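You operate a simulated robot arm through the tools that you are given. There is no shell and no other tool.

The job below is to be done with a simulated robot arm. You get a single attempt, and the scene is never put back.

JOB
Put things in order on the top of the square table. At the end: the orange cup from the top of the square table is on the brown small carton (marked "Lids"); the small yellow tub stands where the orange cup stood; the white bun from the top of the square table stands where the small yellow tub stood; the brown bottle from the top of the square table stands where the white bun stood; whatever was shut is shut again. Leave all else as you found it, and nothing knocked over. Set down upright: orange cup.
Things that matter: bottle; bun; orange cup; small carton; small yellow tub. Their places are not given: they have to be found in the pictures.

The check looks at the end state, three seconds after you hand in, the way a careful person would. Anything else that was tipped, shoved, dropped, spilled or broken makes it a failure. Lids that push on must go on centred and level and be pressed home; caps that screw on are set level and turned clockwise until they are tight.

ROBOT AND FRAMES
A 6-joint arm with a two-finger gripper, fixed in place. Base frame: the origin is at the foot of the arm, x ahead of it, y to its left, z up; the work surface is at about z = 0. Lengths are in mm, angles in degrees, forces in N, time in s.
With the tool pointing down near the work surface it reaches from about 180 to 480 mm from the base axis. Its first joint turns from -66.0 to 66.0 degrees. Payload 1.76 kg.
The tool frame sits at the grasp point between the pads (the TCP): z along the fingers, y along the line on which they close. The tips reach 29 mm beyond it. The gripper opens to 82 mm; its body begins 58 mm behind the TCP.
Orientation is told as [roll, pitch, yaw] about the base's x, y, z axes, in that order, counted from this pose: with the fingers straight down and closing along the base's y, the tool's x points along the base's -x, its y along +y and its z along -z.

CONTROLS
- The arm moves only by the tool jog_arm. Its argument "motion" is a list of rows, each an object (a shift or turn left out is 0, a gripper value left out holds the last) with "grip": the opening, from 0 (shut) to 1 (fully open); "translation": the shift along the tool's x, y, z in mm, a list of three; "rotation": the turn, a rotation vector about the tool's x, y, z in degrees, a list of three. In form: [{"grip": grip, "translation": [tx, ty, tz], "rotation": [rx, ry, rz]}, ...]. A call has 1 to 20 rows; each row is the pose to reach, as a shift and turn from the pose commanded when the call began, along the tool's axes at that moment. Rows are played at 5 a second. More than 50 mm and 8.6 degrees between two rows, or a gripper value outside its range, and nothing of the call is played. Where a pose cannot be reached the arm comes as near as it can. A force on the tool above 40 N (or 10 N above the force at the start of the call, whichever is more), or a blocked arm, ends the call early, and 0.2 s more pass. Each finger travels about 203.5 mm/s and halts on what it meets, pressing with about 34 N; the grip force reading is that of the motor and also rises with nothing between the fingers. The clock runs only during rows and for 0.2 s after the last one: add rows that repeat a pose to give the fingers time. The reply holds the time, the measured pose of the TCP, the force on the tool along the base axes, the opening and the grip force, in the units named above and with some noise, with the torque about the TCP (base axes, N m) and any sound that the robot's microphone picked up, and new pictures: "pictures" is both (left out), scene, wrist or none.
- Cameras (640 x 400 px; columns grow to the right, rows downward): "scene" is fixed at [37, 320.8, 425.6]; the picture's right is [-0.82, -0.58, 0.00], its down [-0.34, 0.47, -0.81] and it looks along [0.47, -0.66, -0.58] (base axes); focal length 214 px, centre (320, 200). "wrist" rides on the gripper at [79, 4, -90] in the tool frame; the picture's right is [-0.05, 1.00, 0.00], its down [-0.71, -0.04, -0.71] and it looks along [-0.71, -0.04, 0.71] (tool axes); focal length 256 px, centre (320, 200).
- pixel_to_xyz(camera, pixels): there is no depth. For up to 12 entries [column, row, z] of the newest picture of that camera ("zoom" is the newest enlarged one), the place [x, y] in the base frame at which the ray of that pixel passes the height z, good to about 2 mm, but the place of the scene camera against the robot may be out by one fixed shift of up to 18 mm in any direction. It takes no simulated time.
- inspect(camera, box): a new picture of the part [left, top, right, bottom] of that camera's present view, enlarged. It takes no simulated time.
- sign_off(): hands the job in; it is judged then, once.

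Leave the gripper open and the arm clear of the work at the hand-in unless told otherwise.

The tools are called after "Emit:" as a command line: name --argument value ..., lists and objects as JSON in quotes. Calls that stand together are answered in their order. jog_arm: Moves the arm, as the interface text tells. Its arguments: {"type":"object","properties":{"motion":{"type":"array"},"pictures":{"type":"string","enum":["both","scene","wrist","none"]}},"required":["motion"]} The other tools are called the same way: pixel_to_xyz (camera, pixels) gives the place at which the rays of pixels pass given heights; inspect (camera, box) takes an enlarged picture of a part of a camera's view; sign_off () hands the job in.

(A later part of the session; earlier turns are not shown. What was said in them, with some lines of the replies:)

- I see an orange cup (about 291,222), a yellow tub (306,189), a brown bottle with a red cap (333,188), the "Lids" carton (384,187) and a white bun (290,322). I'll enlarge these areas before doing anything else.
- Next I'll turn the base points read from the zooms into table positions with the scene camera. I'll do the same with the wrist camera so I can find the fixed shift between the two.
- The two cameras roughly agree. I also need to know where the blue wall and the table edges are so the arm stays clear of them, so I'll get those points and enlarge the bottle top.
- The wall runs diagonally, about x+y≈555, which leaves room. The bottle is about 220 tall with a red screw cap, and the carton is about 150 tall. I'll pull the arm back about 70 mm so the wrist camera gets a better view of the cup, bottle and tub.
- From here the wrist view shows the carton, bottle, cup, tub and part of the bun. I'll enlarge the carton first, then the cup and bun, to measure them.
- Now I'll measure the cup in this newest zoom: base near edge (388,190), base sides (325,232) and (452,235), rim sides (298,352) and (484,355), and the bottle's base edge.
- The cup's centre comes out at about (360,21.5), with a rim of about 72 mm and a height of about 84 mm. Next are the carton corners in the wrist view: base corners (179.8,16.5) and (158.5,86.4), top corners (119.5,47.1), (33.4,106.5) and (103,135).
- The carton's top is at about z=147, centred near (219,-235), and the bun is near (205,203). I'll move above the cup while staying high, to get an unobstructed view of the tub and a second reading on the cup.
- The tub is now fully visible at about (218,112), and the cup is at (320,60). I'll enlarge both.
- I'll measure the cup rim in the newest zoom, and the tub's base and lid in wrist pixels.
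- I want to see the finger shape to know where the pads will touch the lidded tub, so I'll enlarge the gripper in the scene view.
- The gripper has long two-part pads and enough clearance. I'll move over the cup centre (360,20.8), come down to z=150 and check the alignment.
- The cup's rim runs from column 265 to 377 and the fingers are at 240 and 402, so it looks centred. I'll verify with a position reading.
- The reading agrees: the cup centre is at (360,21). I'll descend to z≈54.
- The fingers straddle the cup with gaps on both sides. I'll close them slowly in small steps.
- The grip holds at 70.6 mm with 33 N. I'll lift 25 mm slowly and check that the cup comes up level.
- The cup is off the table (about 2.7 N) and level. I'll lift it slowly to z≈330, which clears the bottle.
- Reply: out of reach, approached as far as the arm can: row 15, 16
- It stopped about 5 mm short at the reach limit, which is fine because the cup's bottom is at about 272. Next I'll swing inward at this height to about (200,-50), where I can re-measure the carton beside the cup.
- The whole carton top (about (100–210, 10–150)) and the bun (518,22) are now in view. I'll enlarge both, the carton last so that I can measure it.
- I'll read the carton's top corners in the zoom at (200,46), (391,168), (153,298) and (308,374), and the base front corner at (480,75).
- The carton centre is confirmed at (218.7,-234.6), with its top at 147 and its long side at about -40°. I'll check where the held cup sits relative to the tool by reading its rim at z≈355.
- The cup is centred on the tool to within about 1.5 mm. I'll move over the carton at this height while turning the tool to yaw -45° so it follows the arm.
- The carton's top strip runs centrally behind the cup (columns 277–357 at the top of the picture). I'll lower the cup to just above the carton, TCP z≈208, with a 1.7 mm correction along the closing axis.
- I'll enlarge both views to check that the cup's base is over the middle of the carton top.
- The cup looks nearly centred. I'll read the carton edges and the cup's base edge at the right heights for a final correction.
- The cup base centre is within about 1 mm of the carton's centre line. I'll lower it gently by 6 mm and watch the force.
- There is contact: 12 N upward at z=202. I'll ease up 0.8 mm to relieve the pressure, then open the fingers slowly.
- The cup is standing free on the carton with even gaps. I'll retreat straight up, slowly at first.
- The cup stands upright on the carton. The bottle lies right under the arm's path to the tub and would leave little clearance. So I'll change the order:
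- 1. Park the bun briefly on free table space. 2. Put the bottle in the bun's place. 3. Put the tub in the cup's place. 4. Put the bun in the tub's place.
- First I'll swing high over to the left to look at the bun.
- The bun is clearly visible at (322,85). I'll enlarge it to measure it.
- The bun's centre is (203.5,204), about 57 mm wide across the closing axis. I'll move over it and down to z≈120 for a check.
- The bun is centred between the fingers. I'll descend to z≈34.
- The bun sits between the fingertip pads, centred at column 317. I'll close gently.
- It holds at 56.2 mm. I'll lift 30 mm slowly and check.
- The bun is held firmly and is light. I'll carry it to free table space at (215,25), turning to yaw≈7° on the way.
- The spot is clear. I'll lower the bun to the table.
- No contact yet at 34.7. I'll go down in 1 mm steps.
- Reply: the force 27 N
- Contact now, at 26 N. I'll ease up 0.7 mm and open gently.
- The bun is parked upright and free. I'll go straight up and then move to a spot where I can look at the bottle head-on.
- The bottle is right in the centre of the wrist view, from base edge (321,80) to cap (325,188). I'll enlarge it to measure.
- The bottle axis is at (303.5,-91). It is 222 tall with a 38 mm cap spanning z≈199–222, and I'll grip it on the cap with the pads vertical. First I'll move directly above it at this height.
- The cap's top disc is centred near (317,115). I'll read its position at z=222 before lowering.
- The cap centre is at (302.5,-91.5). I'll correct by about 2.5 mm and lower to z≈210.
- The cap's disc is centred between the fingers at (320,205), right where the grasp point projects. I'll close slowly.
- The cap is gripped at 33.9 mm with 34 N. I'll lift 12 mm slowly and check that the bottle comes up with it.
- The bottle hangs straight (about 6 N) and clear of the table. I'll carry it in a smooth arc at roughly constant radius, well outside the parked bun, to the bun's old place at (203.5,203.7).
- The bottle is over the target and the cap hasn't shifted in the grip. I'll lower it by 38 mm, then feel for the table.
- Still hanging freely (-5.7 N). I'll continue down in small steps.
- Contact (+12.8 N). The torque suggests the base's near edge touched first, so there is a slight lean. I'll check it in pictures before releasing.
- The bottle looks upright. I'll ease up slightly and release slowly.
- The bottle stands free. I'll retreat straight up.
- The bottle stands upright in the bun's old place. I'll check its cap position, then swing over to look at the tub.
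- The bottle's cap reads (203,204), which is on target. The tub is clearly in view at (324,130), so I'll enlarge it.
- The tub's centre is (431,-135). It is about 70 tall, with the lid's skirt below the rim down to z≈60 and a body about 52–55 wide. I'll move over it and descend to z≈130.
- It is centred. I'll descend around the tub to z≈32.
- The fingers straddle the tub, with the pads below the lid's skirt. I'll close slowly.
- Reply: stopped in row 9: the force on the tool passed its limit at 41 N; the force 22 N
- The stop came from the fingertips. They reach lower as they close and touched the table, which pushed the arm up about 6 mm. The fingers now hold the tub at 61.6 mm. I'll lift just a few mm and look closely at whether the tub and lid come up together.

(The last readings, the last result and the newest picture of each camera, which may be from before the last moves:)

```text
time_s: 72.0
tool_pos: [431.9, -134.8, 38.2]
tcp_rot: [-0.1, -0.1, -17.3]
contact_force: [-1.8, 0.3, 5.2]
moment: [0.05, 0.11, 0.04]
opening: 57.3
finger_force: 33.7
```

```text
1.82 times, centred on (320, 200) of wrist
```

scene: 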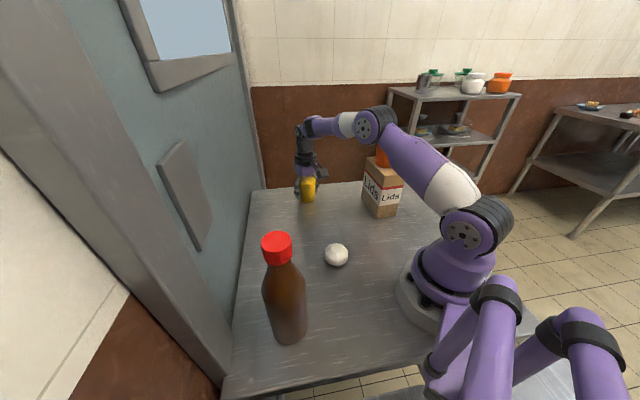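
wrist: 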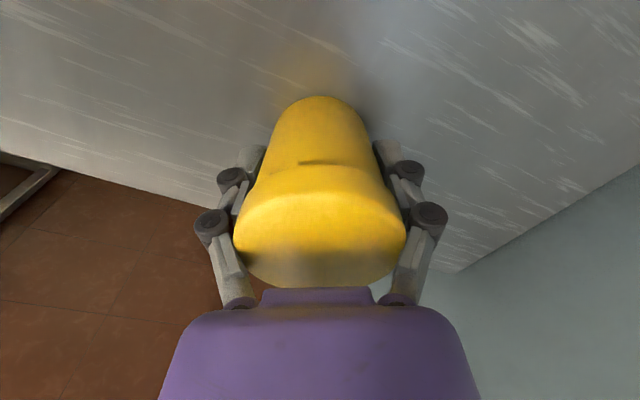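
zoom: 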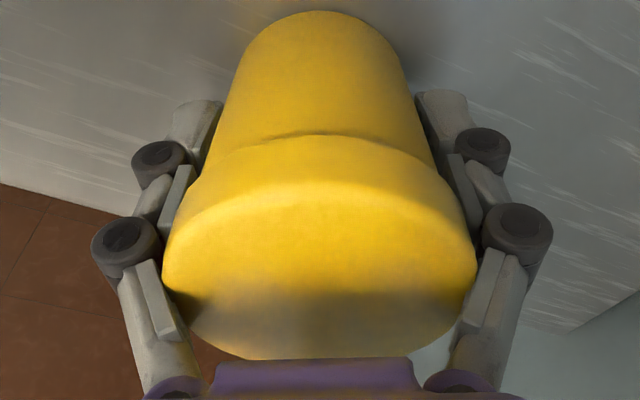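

The force is still slightly upward (+5 N), so the fingertips are still resting on the table and the tub isn't bearing any load yet. I'll lift another 5 mm and look again.

Emit:
jog_arm --motion '[{"grip": 0.64, "translation": [0, 0, -1.5]}, {"translation": [0, 0, -3]}, {"translation": [0, 0, -5]}, {"translation": [0, 0, -5]}]'

Emit:
inspect --camera "scene" --box '[280, 160, 340, 220]'

Emit:
inspect --camera "wrist" --box '[200, 90, 440, 310]'

```text
time_s: 73.0
tool_pos: [433.0, -135.1, 43.7]
tcp_rot: [0.0, -0.3, -17.3]
contact_force: [-0.3, -0.2, -1.9]
moment: [-0.01, -0.01, 0.04]
opening: 54.9
finger_force: 34.2
```

scene: 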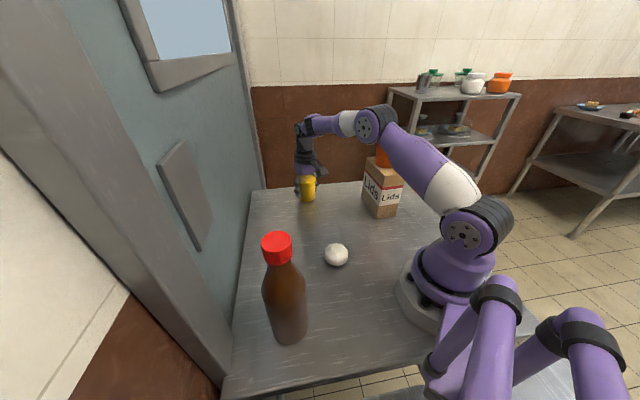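
wrist: 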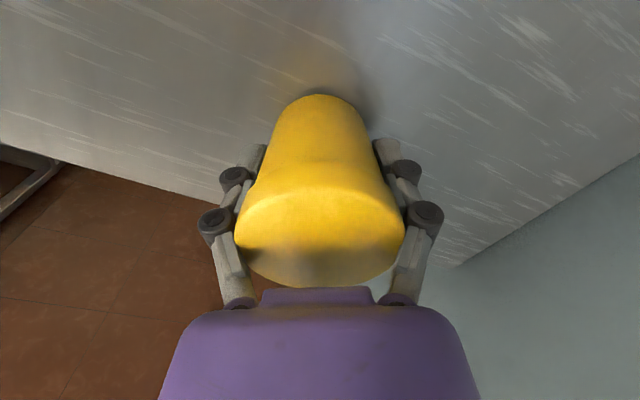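

```text
6.67 times, centred on (310, 190) of scene
```

zoom: 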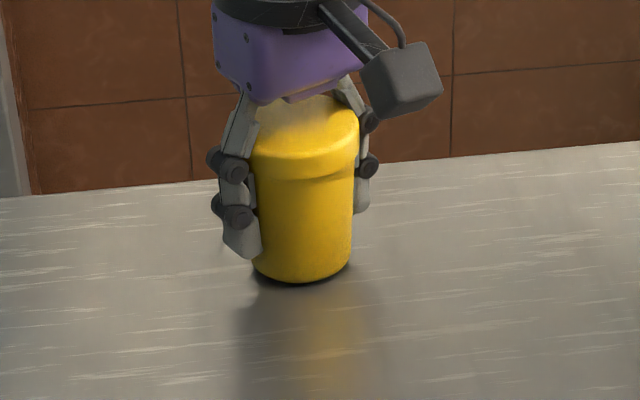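

```text
1.82 times, centred on (320, 200) of wrist
```

zoom: 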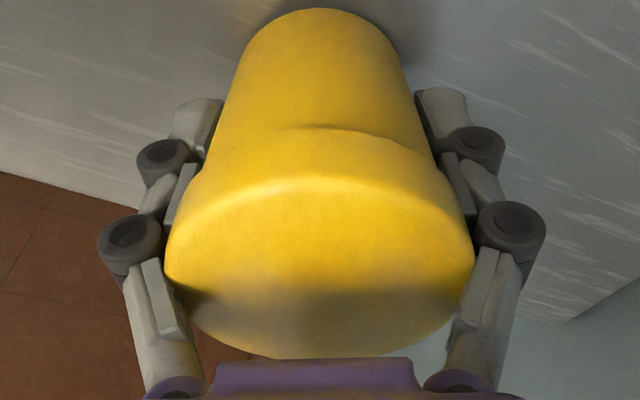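

The force is now -1.9 N, and in the scene zoom the tub's base has risen off the table with the lid still seated. I'll keep lifting slowly to about z=100.

Emit:
jog_arm --motion '[{"grip": 0.62, "translation": [0, 0, -3]}, {"grip": 0.6, "translation": [0, 0, -8]}, {"translation": [0, 0, -15]}, {"translation": [0, 0, -24]}, {"translation": [0, 0, -34]}, {"translation": [0, 0, -44]}, {"translation": [0, 0, -52]}, {"translation": [0, 0, -56]}, {"translation": [0, 0, -56]}]'

Emit:
inspect --camera "scene" --box '[270, 120, 350, 220]'

Emit:
inspect --camera "wrist" --box '[200, 90, 440, 310]'

```text
time_s: 75.0
tool_pos: [431.3, -135.4, 99.9]
tcp_rot: [0.0, -0.3, -17.3]
contact_force: [0.1, 0.1, -1.8]
moment: [0.0, 0.01, 0.03]
opening: 54.7
finger_force: 34.0
```

scene: 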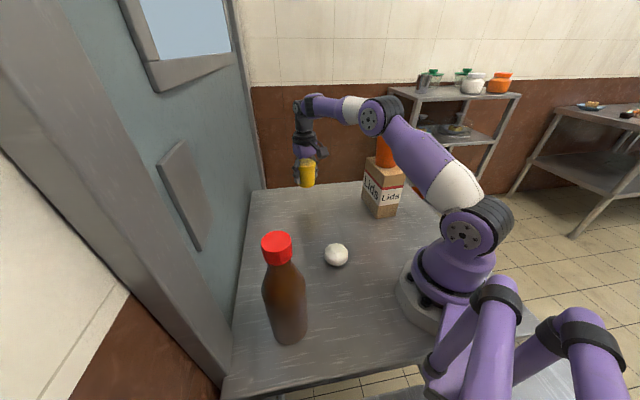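
wrist: 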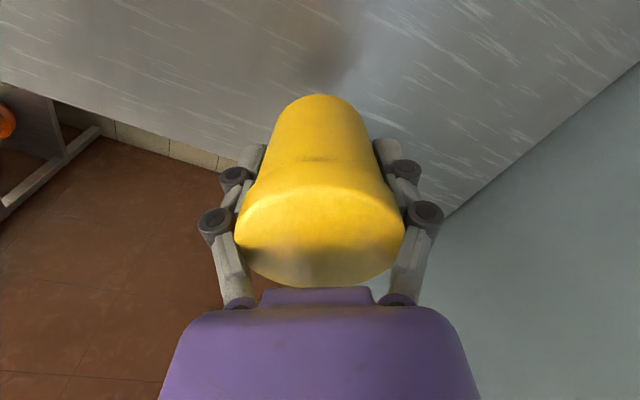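

```text
4.00 times, centred on (310, 170) of scene
```

zoom: 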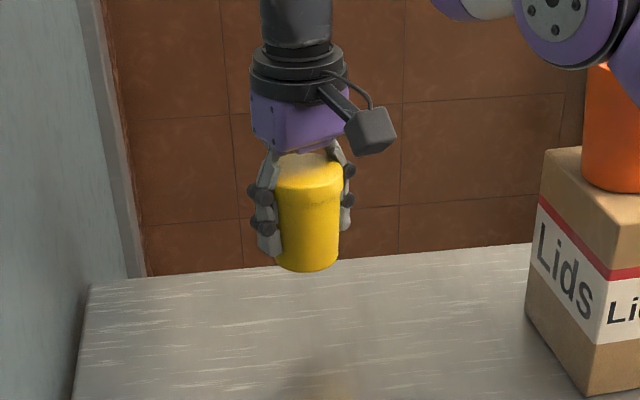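

```text
1.82 times, centred on (320, 200) of wrist
```

zoom: 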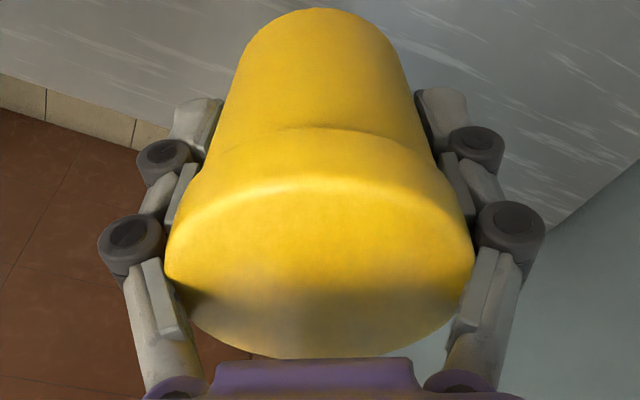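

The whole tub is in hand, with lid and body together. I'll check where its base sits relative to the tool.

Emit:
pixel_to_xyz --camera "wrist" --pixels '[[319.5, 94.5, 59], [283, 125, 59], [358, 125, 59], [235, 245, 129], [404, 243, 129], [320, 186, 129], [320, 288, 129]]'

```text
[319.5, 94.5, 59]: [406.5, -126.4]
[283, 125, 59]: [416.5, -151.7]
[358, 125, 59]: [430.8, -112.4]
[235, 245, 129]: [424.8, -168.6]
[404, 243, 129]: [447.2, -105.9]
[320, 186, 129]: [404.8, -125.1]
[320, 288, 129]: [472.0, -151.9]
```

The base centre is right under the tool. I'll carry the tub to the cup's old place at (360,21).

Emit:
jog_arm --motion '[{"grip": 0.6, "translation": [5, 5.5, 0], "rotation": [0, 0, -0.9]}, {"translation": [16, 18, 0], "rotation": [0, 0, -2.9]}, {"translation": [30, 33.5, 0], "rotation": [0, 0, -5.4]}, {"translation": [45, 50.3, 0], "rotation": [0, 0, -8.1]}, {"translation": [60, 67, 0], "rotation": [0, 0, -10.8]}, {"translation": [75, 83.8, 0], "rotation": [0, 0, -13.5]}, {"translation": [90, 100.6, 0], "rotation": [0, 0, -16.2]}, {"translation": [103, 115.1, 0], "rotation": [0, 0, -18.5]}, {"translation": [111, 124, 0], "rotation": [0, 0, -20]}, {"translation": [114.6, 128.1, 0], "rotation": [0, 0, -20.6]}, {"translation": [114.6, 128.1, 0], "rotation": [0, 0, -20.6]}]'

```text
time_s: 77.4
tool_pos: [360.3, 21.4, 99.1]
tcp_rot: [0.0, -0.4, 3.4]
contact_force: [0.1, -0.5, -0.6]
moment: [0.0, -0.03, 0.01]
opening: 54.8
finger_force: 33.8
```

scene: 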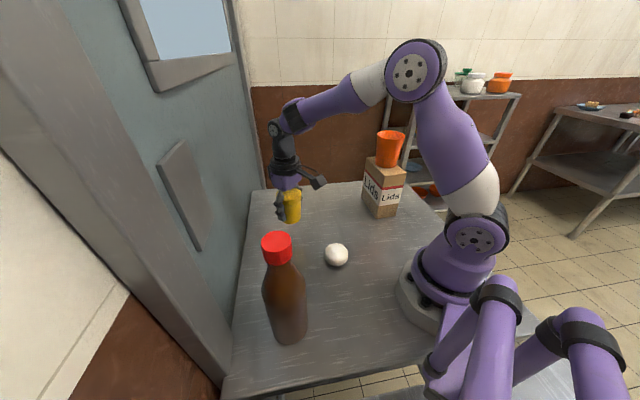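
wrist: 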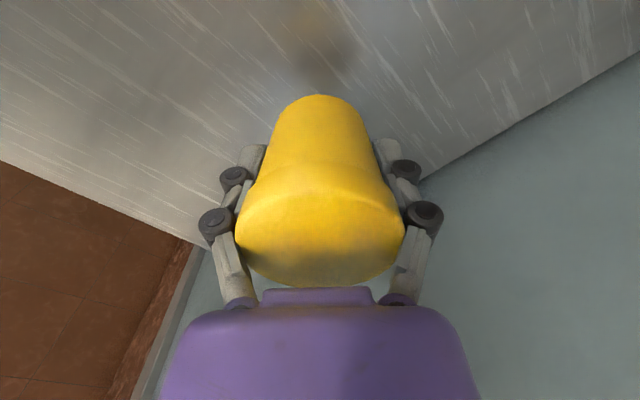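

I'm over the target. I'll lower by 52 mm and then feel for the table.

Emit:
jog_arm --motion '[{"grip": 0.6, "translation": [0, 0, 6]}, {"translation": [0, 0, 15]}, {"translation": [0, 0, 26]}, {"translation": [0, 0, 37]}, {"translation": [0, 0, 46]}, {"translation": [0, 0, 52]}, {"translation": [0, 0, 52]}]' --pictures "none"

```text
time_s: 79.0
tool_pos: [361.2, 21.2, 45.8]
tcp_rot: [0.0, -0.2, 3.4]
contact_force: [0.2, 0.4, -2.4]
moment: [0.0, -0.01, 0.02]
opening: 54.5
finger_force: 33.9
```

Emit:
jog_arm --motion '[{"grip": 0.6, "translation": [0, 0, 1]}, {"translation": [0, 0, 2]}, {"translation": [0, 0, 2]}]' --pictures "none"

Emit:
inspect --camera "scene" --box '[255, 165, 335, 255]'

```text
time_s: 79.8
tool_pos: [361.4, 21.8, 45.9]
tcp_rot: [0.0, -0.1, 3.2]
contact_force: [0.5, -0.1, -2.6]
moment: [-0.01, -0.02, 0.0]
opening: 54.5
finger_force: 34.4
```

```text
4.44 times, centred on (295, 210) of scene
```

zoom: 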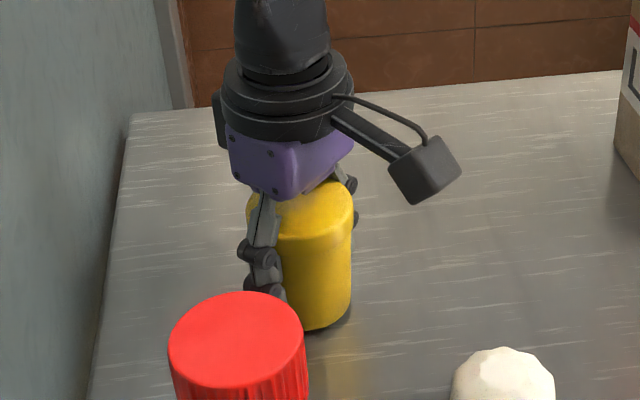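

No contact yet (-2.6 N). I'll continue down in small steps.

Emit:
jog_arm --motion '[{"grip": 0.6, "translation": [0, 0, 0.8]}, {"translation": [0, 0, 1.5]}, {"translation": [0, 0, 1.5]}]' --pictures "none"

```text
time_s: 80.6
tool_pos: [361.2, 21.8, 44.5]
tcp_rot: [0.0, -0.2, 3.3]
contact_force: [0.0, 0.4, -2.8]
moment: [-0.03, 0.01, -0.03]
opening: 54.8
finger_force: 33.7
```

Emit:
jog_arm --motion '[{"grip": 0.6, "translation": [0, 0, 0.8]}, {"translation": [0, 0, 1.5]}, {"translation": [0, 0, 1.5]}]' --pictures "none"

```text
time_s: 81.4
tool_pos: [360.3, 20.8, 42.2]
tcp_rot: [0.1, -0.2, 3.3]
contact_force: [0.2, 1.2, -2.0]
moment: [0.0, -0.02, -0.01]
opening: 54.6
finger_force: 34.3
```

Emit:
jog_arm --motion '[{"grip": 0.6, "translation": [0, 0, 0.6]}, {"translation": [0, 0, 1.2]}, {"translation": [0, 0, 1.2]}]' --pictures "none"

```text
time_s: 82.2
tool_pos: [360.9, 19.9, 41.2]
tcp_rot: [0.0, -0.2, 3.2]
contact_force: [-0.1, 0.6, -1.8]
moment: [0.0, 0.03, -0.01]
opening: 54.5
finger_force: 33.8
```

Emit:
jog_arm --motion '[{"grip": 0.6, "translation": [0, 0, 0.6]}, {"translation": [0, 0, 1.2]}, {"translation": [0, 0, 1.2]}]' --pictures "none"

```text
time_s: 83.0
tool_pos: [359.9, 21.8, 40.6]
tcp_rot: [0.0, -0.3, 3.3]
contact_force: [0.2, 0.6, 4.7]
moment: [0.11, 0.16, 0.02]
opening: 54.5
finger_force: 33.5
```

Contact at z≈40.6 (+4.7 N). I'll open slowly.

Emit:
jog_arm --motion '[{"grip": 0.6}, {"grip": 0.66}, {"grip": 0.68}, {"grip": 0.7}, {"grip": 0.72}, {"grip": 0.75}, {"grip": 0.79}, {"grip": 0.84}, {"grip": 0.9}, {"grip": 0.96}, {"grip": 1}, {"grip": 1}]'

Emit:
inspect --camera "wrist" --box '[200, 90, 440, 310]'

```text
time_s: 85.6
tool_pos: [360.5, 20.2, 39.9]
tcp_rot: [-0.1, -0.3, 3.3]
contact_force: [0.0, -0.7, 0.1]
moment: [-0.03, -0.02, -0.02]
opening: 82.1
finger_force: 0.1
```

scene: 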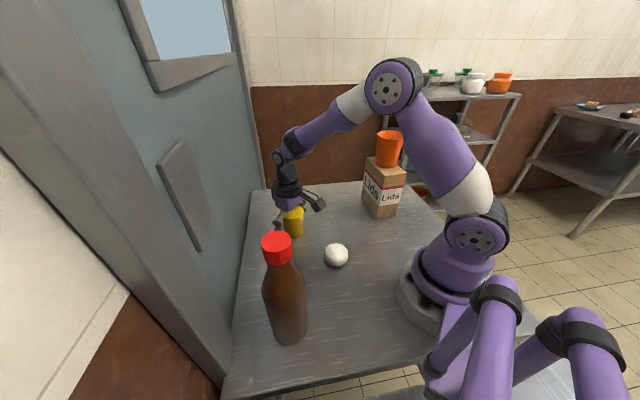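
wrist: 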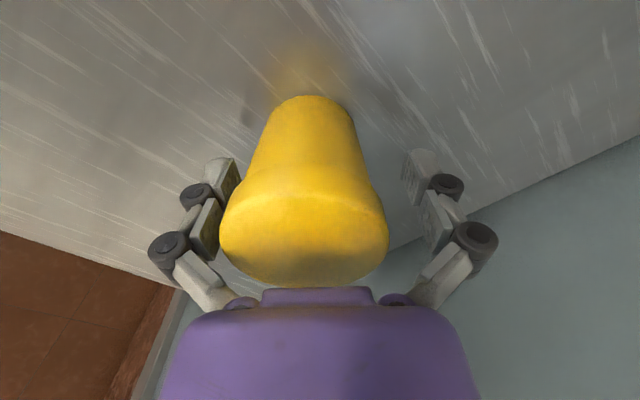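

```text
1.82 times, centred on (320, 200) of wrist
```

zoom: 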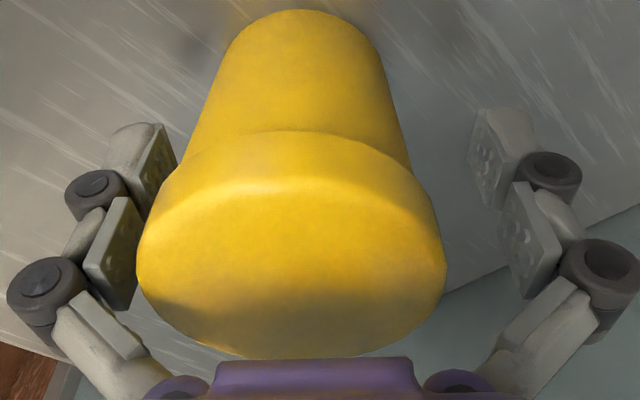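

The tub is released, but it shifted a few mm towards the left finger as the fingers opened. I'll measure its present position before moving.

Emit:
pixel_to_xyz --camera "zoom" --pixels '[[138, 262, 68], [446, 268, 68], [296, 10, 0], [180, 160, 30], [412, 165, 30], [280, 185, 68], [300, 358, 68]]'

```text
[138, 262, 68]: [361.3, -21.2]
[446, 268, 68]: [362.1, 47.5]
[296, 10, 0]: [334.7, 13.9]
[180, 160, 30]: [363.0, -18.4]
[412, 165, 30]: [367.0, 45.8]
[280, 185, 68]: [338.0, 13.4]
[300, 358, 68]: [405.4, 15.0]
```

The tub now stands at about (360.7,13.6), roughly 7 mm from the cup's exact spot, and the left finger is touching it. I'll first centre the open fingers on the tub (7 mm towards -y) so nothing drags, then lift away and re-measure.

Emit:
jog_arm --motion '[{"grip": 1, "translation": [0, -2, 0]}, {"translation": [0, -4.5, 0]}, {"translation": [0, -7, 0]}, {"translation": [0, -7, 0]}]' --pictures "wrist"

Emit:
inspect --camera "scene" --box '[255, 165, 335, 255]'

```text
time_s: 86.6
tool_pos: [360.9, 14.0, 40.8]
tcp_rot: [0.0, -0.1, 3.3]
contact_force: [-0.5, 0.5, -0.5]
moment: [0.0, -0.02, 0.0]
opening: 81.8
finger_force: 0.1
```

wrist: 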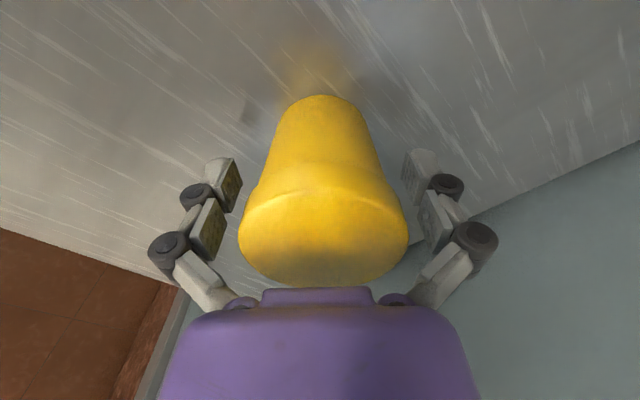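

```text
4.44 times, centred on (295, 210) of scene
```

zoom: 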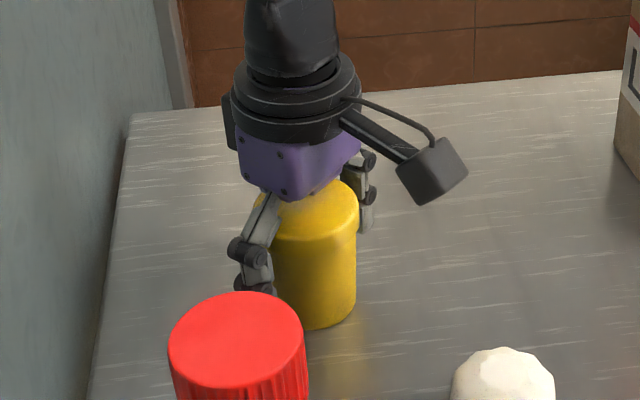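

The fingers now have even gaps. I'll lift straight away.

Emit:
jog_arm --motion '[{"grip": 1, "translation": [0, 0, -4]}, {"translation": [0, 0, -12]}, {"translation": [0, 0, -25]}, {"translation": [0, 0, -45]}, {"translation": [0, 0, -75]}, {"translation": [0, 0, -110]}, {"translation": [0, 0, -110]}]'

Emit:
inspect --camera "wrist" --box '[250, 20, 410, 170]'

```text
time_s: 88.2
tool_pos: [359.8, 15.5, 151.7]
tcp_rot: [0.0, -0.3, 3.3]
contact_force: [-0.2, -0.4, -0.3]
moment: [0.0, -0.01, 0.02]
opening: 82.0
finger_force: 0.1
```

scene: 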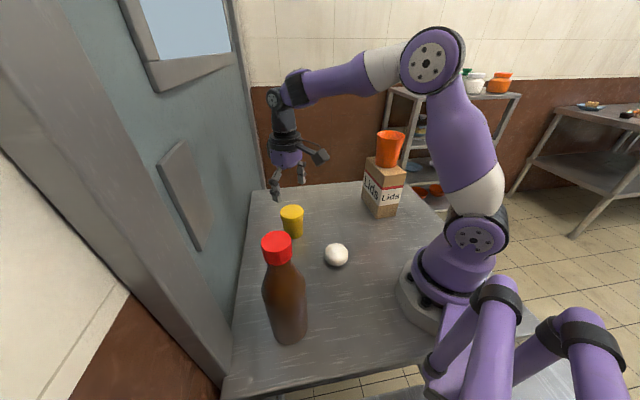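
wrist: 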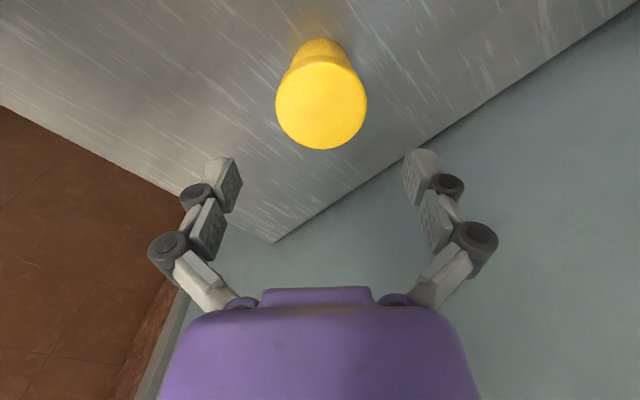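

```text
2.67 times, centred on (330, 95) of wrist
```

zoom: 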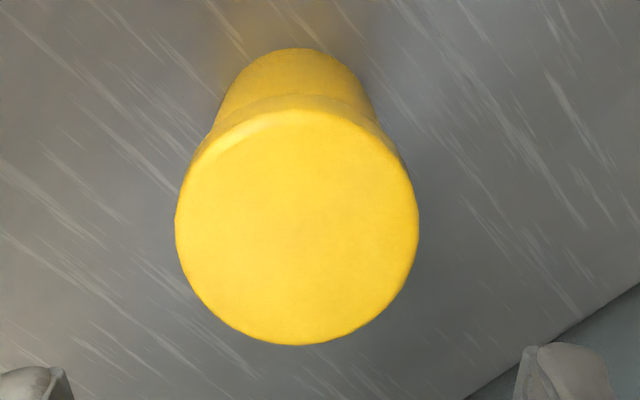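

Emit:
pixel_to_xyz --camera "zoom" --pixels '[[175, 225, 70], [419, 225, 70], [297, 108, 70], [297, 345, 70], [297, 48, 0], [217, 110, 0], [375, 108, 0]]'

Emit:
inspect --camera "scene" --box '[262, 190, 326, 250]'

```text
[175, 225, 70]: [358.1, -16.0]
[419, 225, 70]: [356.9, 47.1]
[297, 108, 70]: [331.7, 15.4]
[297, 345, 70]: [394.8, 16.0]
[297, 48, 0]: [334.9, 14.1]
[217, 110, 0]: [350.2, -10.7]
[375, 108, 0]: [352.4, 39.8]
```

```text
6.67 times, centred on (294, 220) of scene
```

zoom: 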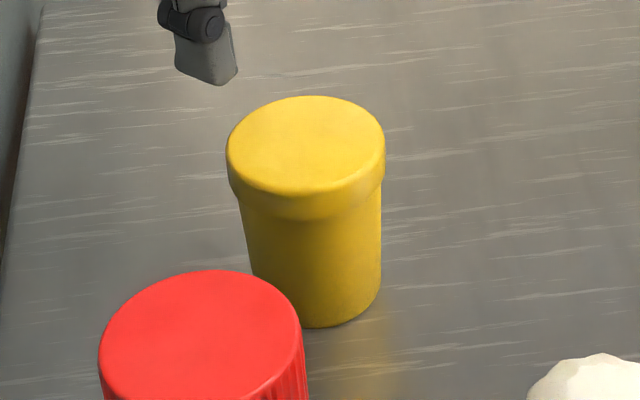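

The tub stands upright at about (361,15), within about 6 mm of the cup's spot, and its lid looks level and seated. Next is the bun: I'll move over it at (216,24.5).

Emit:
jog_arm --motion '[{"grip": 1, "translation": [30, 3.6, -5], "rotation": [0, 0, -0.8]}, {"translation": [65, 7.9, -5], "rotation": [0, 0, -1.7]}, {"translation": [100, 12.1, -3], "rotation": [0, 0, -2.6]}, {"translation": [130, 15.8, 5], "rotation": [0, 0, -3.4]}, {"translation": [142.8, 17.3, 20], "rotation": [0, 0, -3.7]}, {"translation": [142.8, 17.3, 30], "rotation": [0, 0, -3.7]}, {"translation": [142.8, 17.3, 30], "rotation": [0, 0, -3.7]}]'

```text
time_s: 89.8
tool_pos: [216.6, 24.0, 120.5]
tcp_rot: [-0.1, -0.3, 7.0]
contact_force: [0.4, -0.4, -0.1]
moment: [0.03, -0.01, 0.01]
opening: 81.7
finger_force: 0.1
```

scene: 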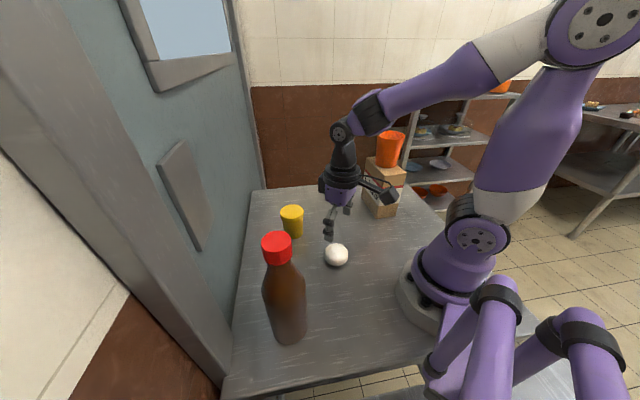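
wrist: 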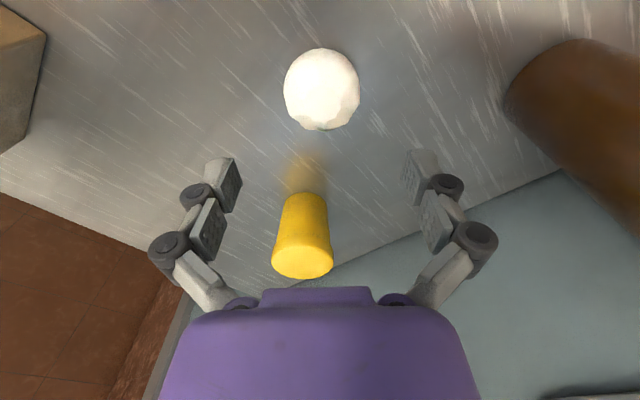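

The bun is centred at about column 321. I'll descend to z≈38, a little higher than before because the tips extend as they close.

Emit:
jog_arm --motion '[{"grip": 1, "translation": [0, 0.8, 25]}, {"translation": [0, 0.8, 50]}, {"translation": [0, 0.8, 70]}, {"translation": [0, 0.8, 82.5]}, {"translation": [0, 0.8, 82.5]}]' --pictures "wrist"

```text
time_s: 91.0
tool_pos: [218.4, 25.7, 36.9]
tcp_rot: [-0.1, -0.1, 6.9]
contact_force: [-0.3, -0.3, -0.2]
moment: [-0.02, 0.02, 0.04]
opening: 82.0
finger_force: 0.0
```

wrist: 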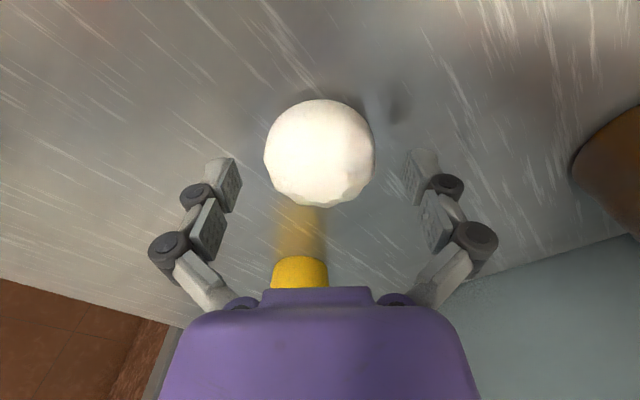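

Emit:
jog_arm --motion '[{"grip": 0.92}, {"grip": 0.84}, {"grip": 0.78}, {"grip": 0.75}, {"grip": 0.72}, {"grip": 0.7}, {"grip": 0.68}, {"grip": 0.66}, {"grip": 0.66}]' --pictures "wrist"

```text
time_s: 93.0
tool_pos: [217.5, 23.8, 37.7]
tcp_rot: [-0.1, -0.3, 7.0]
contact_force: [-2.8, 0.3, 13.2]
moment: [-0.04, 0.1, 0.07]
opening: 55.8
finger_force: 33.8
```

wrist: 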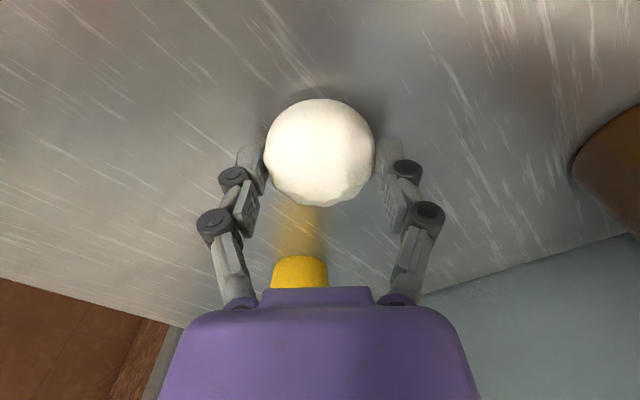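

The bun is held at 55.8 mm. I'll check how it sits relative to the tool, then lift.

Emit:
pixel_to_xyz --camera "wrist" --pixels '[[320, 98, 18], [320, 205, 14], [265, 152, 18], [375, 152, 18]]'

Emit:
jog_arm --motion '[{"grip": 0.64, "translation": [0, 0, -4]}, {"translation": [0, 0, -14]}, {"translation": [0, 0, -30]}, {"translation": [0, 0, -50]}, {"translation": [0, 0, -72]}, {"translation": [0, 0, -92]}, {"translation": [0, 0, -103]}, {"translation": [0, 0, -103]}]'

```text
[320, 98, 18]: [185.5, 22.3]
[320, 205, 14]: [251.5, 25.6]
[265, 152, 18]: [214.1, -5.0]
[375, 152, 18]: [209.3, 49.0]
```

```text
time_s: 94.8
tool_pos: [216.2, 25.2, 140.1]
tcp_rot: [-0.1, -0.2, 7.1]
contact_force: [-0.8, -0.1, -0.6]
moment: [-0.02, -0.02, -0.02]
opening: 55.5
finger_force: 33.4
```

scene: 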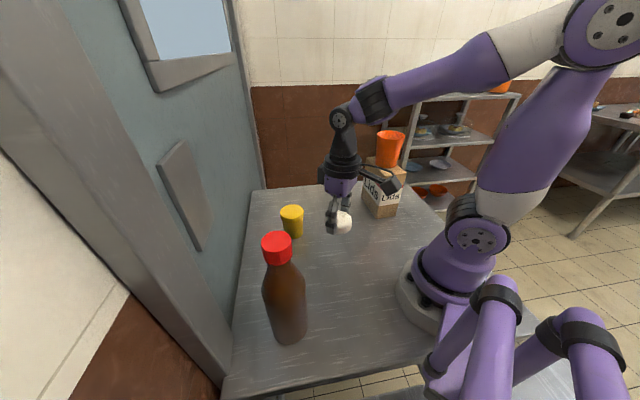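
wrist: 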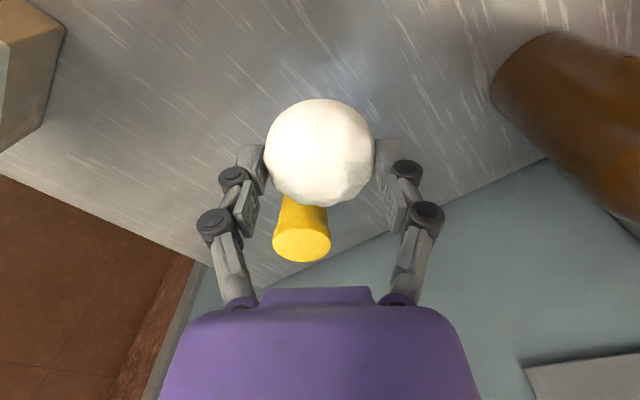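

The bun sits under the tool and is lifted clear. I'll carry it to the tub's old place at (431,-135), on a line that passes well clear of the tub.

Emit:
jog_arm --motion '[{"grip": 0.64, "translation": [-6, -5.7, 0], "rotation": [0, 0, 0.8]}, {"translation": [-18, -17.2, 0], "rotation": [0, 0, 2.3]}, {"translation": [-34, -32.5, 0], "rotation": [0, 0, 4.3]}, {"translation": [-51, -48.8, 0], "rotation": [0, 0, 6.4]}, {"translation": [-68, -65, 0], "rotation": [0, 0, 8.5]}, {"translation": [-85, -81.3, 0], "rotation": [0, 0, 10.7]}, {"translation": [-102, -97.5, 0], "rotation": [0, 0, 12.8]}, {"translation": [-119, -113.8, 0], "rotation": [0, 0, 14.9]}, {"translation": [-136, -130, 0], "rotation": [0, 0, 17.1]}, {"translation": [-153, -146.3, 0], "rotation": [0, 0, 19.2]}, {"translation": [-169, -161.6, 0], "rotation": [0, 0, 21.2]}, {"translation": [-182, -174, 0], "rotation": [0, 0, 22.8]}, {"translation": [-190, -181.7, 0], "rotation": [0, 0, 23.9]}, {"translation": [-193.7, -185.2, 0], "rotation": [0, 0, 24.3]}, {"translation": [-193.7, -185.2, 0], "rotation": [0, 0, 24.3]}]'

```text
time_s: 98.0
tool_pos: [430.9, -136.0, 140.7]
tcp_rot: [0.0, -0.2, -17.3]
contact_force: [0.6, -0.4, -1.1]
moment: [-0.04, -0.01, 0.0]
opening: 55.8
finger_force: 34.4
```

scene: 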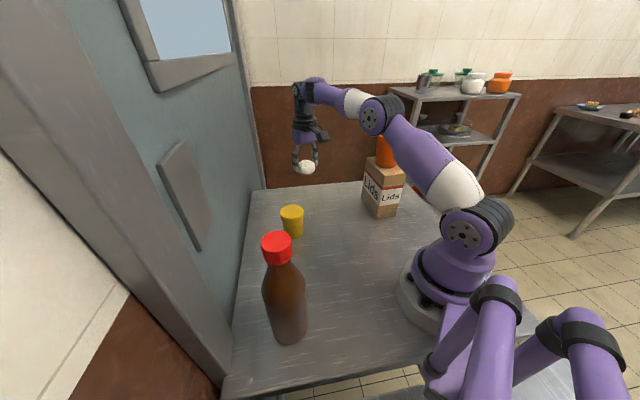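
wrist: 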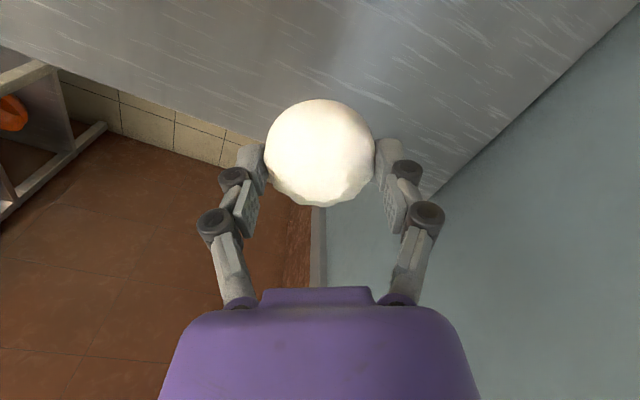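

I'm over the tub's old place. I'll lower the bun by 99 mm, then feel for the table.

Emit:
jog_arm --motion '[{"grip": 0.64, "translation": [0, 0.5, 10]}, {"translation": [0, 0.5, 28]}, {"translation": [0, 0.5, 48]}, {"translation": [0, 0.5, 68]}, {"translation": [0, 0.5, 84]}, {"translation": [0, 0.5, 95]}, {"translation": [0, 0.5, 99]}, {"translation": [0, 0.5, 99]}]' --pictures "none"

```text
time_s: 99.8
tool_pos: [432.1, -135.0, 41.2]
tcp_rot: [0.0, -0.2, -17.2]
contact_force: [-1.1, -0.3, -0.5]
moment: [-0.01, -0.02, 0.03]
opening: 55.6
finger_force: 33.9
```

Emit:
jog_arm --motion '[{"grip": 0.64, "translation": [0, 0, 1]}, {"translation": [0, 0, 2.2]}, {"translation": [0, 0, 2.2]}]' --pictures "none"

```text
time_s: 100.6
tool_pos: [432.0, -136.3, 40.3]
tcp_rot: [0.0, -0.1, -17.3]
contact_force: [-0.7, 1.3, -0.8]
moment: [0.0, 0.02, 0.01]
opening: 55.4
finger_force: 34.3
```

Emit:
jog_arm --motion '[{"grip": 0.64, "translation": [0, 0, 0.8]}, {"translation": [0, 0, 1.5]}, {"translation": [0, 0, 1.5]}]' --pictures "none"

```text
time_s: 101.4
tool_pos: [432.4, -137.5, 38.3]
tcp_rot: [0.0, -0.1, -17.3]
contact_force: [-1.3, 0.4, -0.9]
moment: [0.01, 0.01, 0.02]
opening: 55.5
finger_force: 33.6
```

Emit:
jog_arm --motion '[{"grip": 0.64, "translation": [0, 0, 0.7]}, {"translation": [0, 0, 1.2]}, {"translation": [0, 0, 1.2]}]' --pictures "none"

```text
time_s: 102.2
tool_pos: [432.6, -136.5, 37.0]
tcp_rot: [0.0, -0.3, -17.3]
contact_force: [-3.9, -0.2, 10.3]
moment: [0.13, 0.18, 0.06]
opening: 55.5
finger_force: 33.3
```

Contact (+10 N). I'll open slowly.

Emit:
jog_arm --motion '[{"grip": 0.64, "translation": [0, 0, -0.3]}, {"grip": 0.67, "translation": [0, 0, -0.3]}, {"grip": 0.69, "translation": [0, 0, -0.3]}, {"grip": 0.71, "translation": [0, 0, -0.3]}, {"grip": 0.74, "translation": [0, 0, -0.3]}, {"grip": 0.8, "translation": [0, 0, -0.3]}, {"grip": 0.88, "translation": [0, 0, -0.3]}, {"grip": 1, "translation": [0, 0, -0.3]}, {"grip": 1, "translation": [0, 0, -0.3]}]'

```text
time_s: 104.2
tool_pos: [431.7, -136.6, 38.4]
tcp_rot: [0.0, -0.2, -17.3]
contact_force: [0.4, 0.1, -0.2]
moment: [-0.03, 0.0, 0.01]
opening: 81.7
finger_force: 0.0
```

scene: 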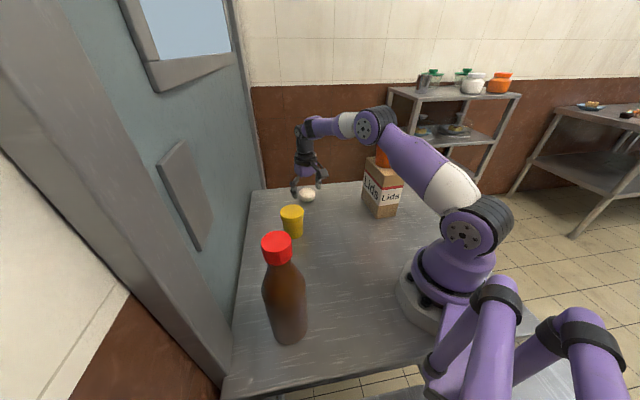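
wrist: 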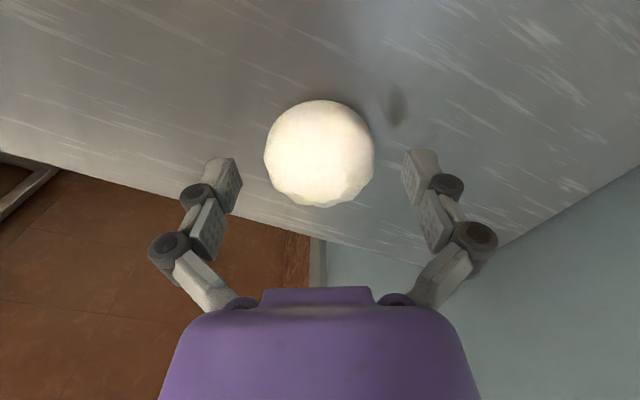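

The bun is placed and free, with even gaps. I'll go straight up, then back and up away from the work.

Emit:
jog_arm --motion '[{"grip": 1, "translation": [0, 0, -6]}, {"translation": [0, 0, -18]}, {"translation": [0, 0, -40]}, {"translation": [0, 0, -70]}, {"translation": [0, 0, -105]}, {"translation": [10, 0, -140]}, {"translation": [30, 0, -175]}, {"translation": [55, 0, -205]}, {"translation": [80, 0, -235]}, {"translation": [105, 0, -265]}, {"translation": [125, 0, -280]}, {"translation": [125, 0, -280]}]'

```text
time_s: 106.8
tool_pos: [310.7, -96.9, 316.4]
tcp_rot: [0.0, -0.2, -17.2]
contact_force: [0.1, -0.8, 0.1]
moment: [0.01, -0.01, 0.0]
opening: 82.0
finger_force: 0.1
```

scene: 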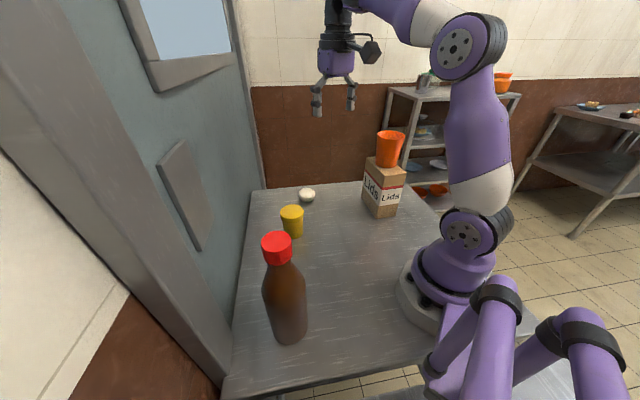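
wrist: 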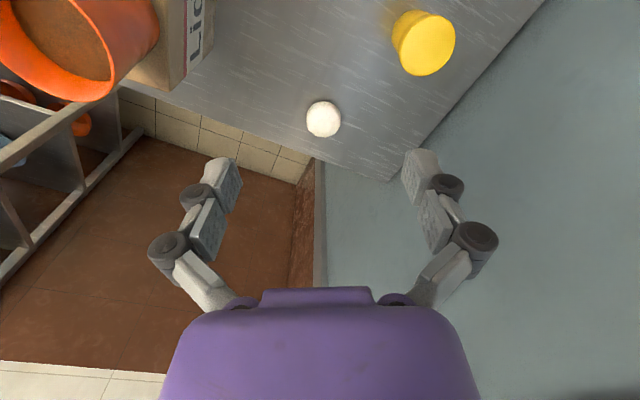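

Everything is placed. I'll enlarge the final positions to verify the bun, the tub and its lid, and the cup on the carton.

Emit:
inspect --camera "scene" --box '[340, 110, 430, 230]'

Emit:
inspect --camera "scene" --box '[255, 175, 335, 255]'

Emit:
inspect --camera "wrist" --box '[270, 0, 480, 150]'

Emit:
pixel_to_xyz --camera "wrist" --pixels '[[306, 119, 18], [341, 119, 18], [323, 101, 18], [323, 138, 14], [393, 44, 70], [456, 42, 70], [424, 76, 70], [425, 14, 70]]'

```text
3.33 times, centred on (385, 170) of scene
```

zoom: 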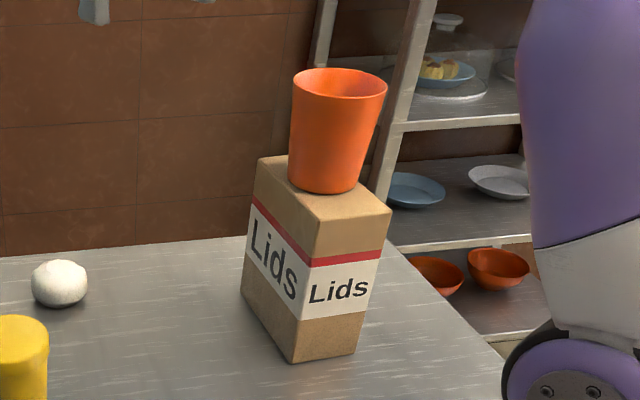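

```text
5.00 times, centred on (295, 215) of scene
```

zoom: 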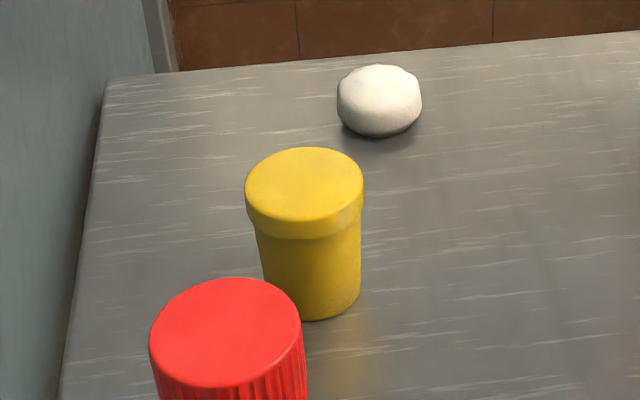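

```text
2.67 times, centred on (375, 75) of wrist
```

zoom: 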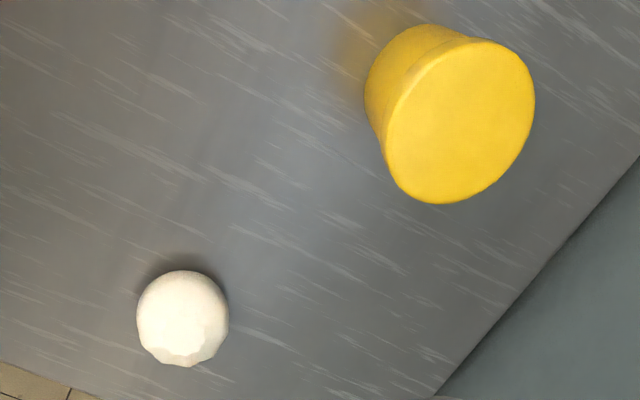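

```text
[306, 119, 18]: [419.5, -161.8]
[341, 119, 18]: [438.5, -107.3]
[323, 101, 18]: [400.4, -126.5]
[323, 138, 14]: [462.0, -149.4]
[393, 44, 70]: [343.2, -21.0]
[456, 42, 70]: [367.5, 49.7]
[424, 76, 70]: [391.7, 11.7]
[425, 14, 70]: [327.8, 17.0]
```

The positions read: bun about (430,-136), tub about (360,14.5), and the cup standing on the carton. I'll take one closer look at the tub's lid and the bottle.

Emit:
inspect --camera "scene" --box '[272, 196, 312, 246]'

Emit:
inspect --camera "wrist" --box '[380, 0, 470, 85]'

Emit:
inspect --camera "scene" --box '[220, 220, 350, 360]'

```text
8.00 times, centred on (292, 221) of scene
```

zoom: 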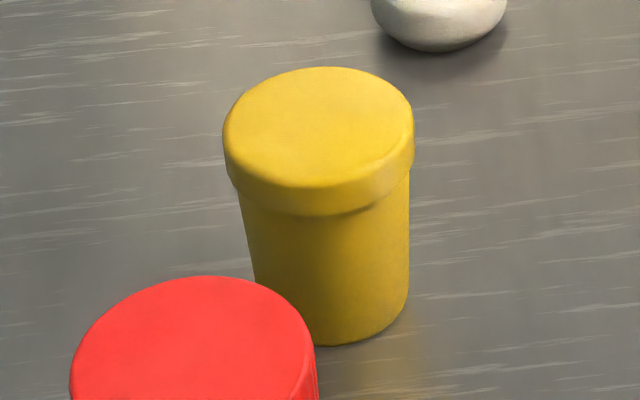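

```text
4.71 times, centred on (425, 42) of wrist
```

zoom: 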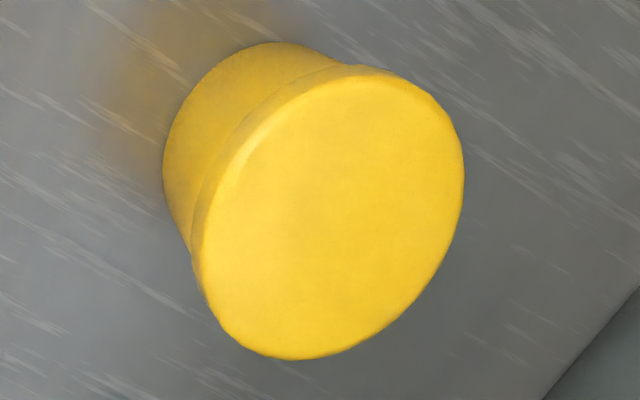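

```text
2.86 times, centred on (285, 290) of scene
```

zoom: 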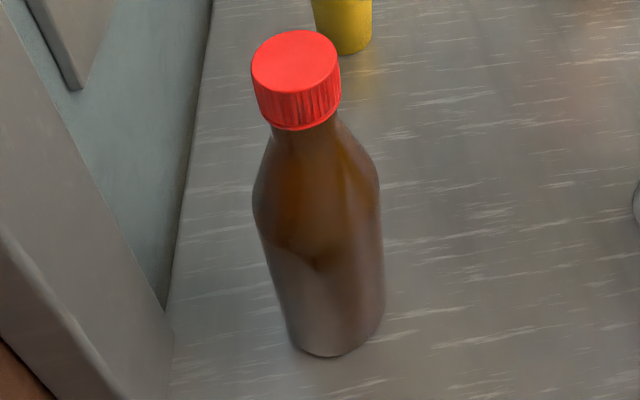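

All four things look right:

- **Cup:** upright on the carton, near its centre.
- **Tub:** lid level and seated, at the cup's old place.
- **Bun:** at the tub's old place.
- **Bottle:** capped and upright at the bun's old place.

The gripper is open and high above the table, so I'm handing in.

Emit:
sign_off

```text
The job is handed in.
```

The table is rearranged as you asked and I've handed the job in; I haven't seen the result of the check. I didn't see anything else moved or knocked over.

| Thing | Where it is now | How close (my measurement) |
|---|---|---|
| Orange cup | Upright on the "Lids" carton | About 1 mm off the carton's centre line before release |
| Small yellow tub | Where the cup stood | About 6 mm off, because it slid as the fingers opened |
| White bun | Where the tub stood | Within about 2 mm |
| Brown bottle | Where the bun stood | Within about 2 mm |

- **Tub:** I left it 6 mm off, because pushing it at lid height could have tipped it. While I was first gripping it, the fingertips pressed on the table and the arm stopped itself at 41 N. In close-up the lid looks level and fully on.
- **Bottle:** I carried it by its cap, which stayed on.
- **Order:** the bottle stood under the arm's path to the tub, so I parked the bun on free table space for a while and moved the bottle first.

At hand-in the gripper was open and raised well clear of everything on the table.
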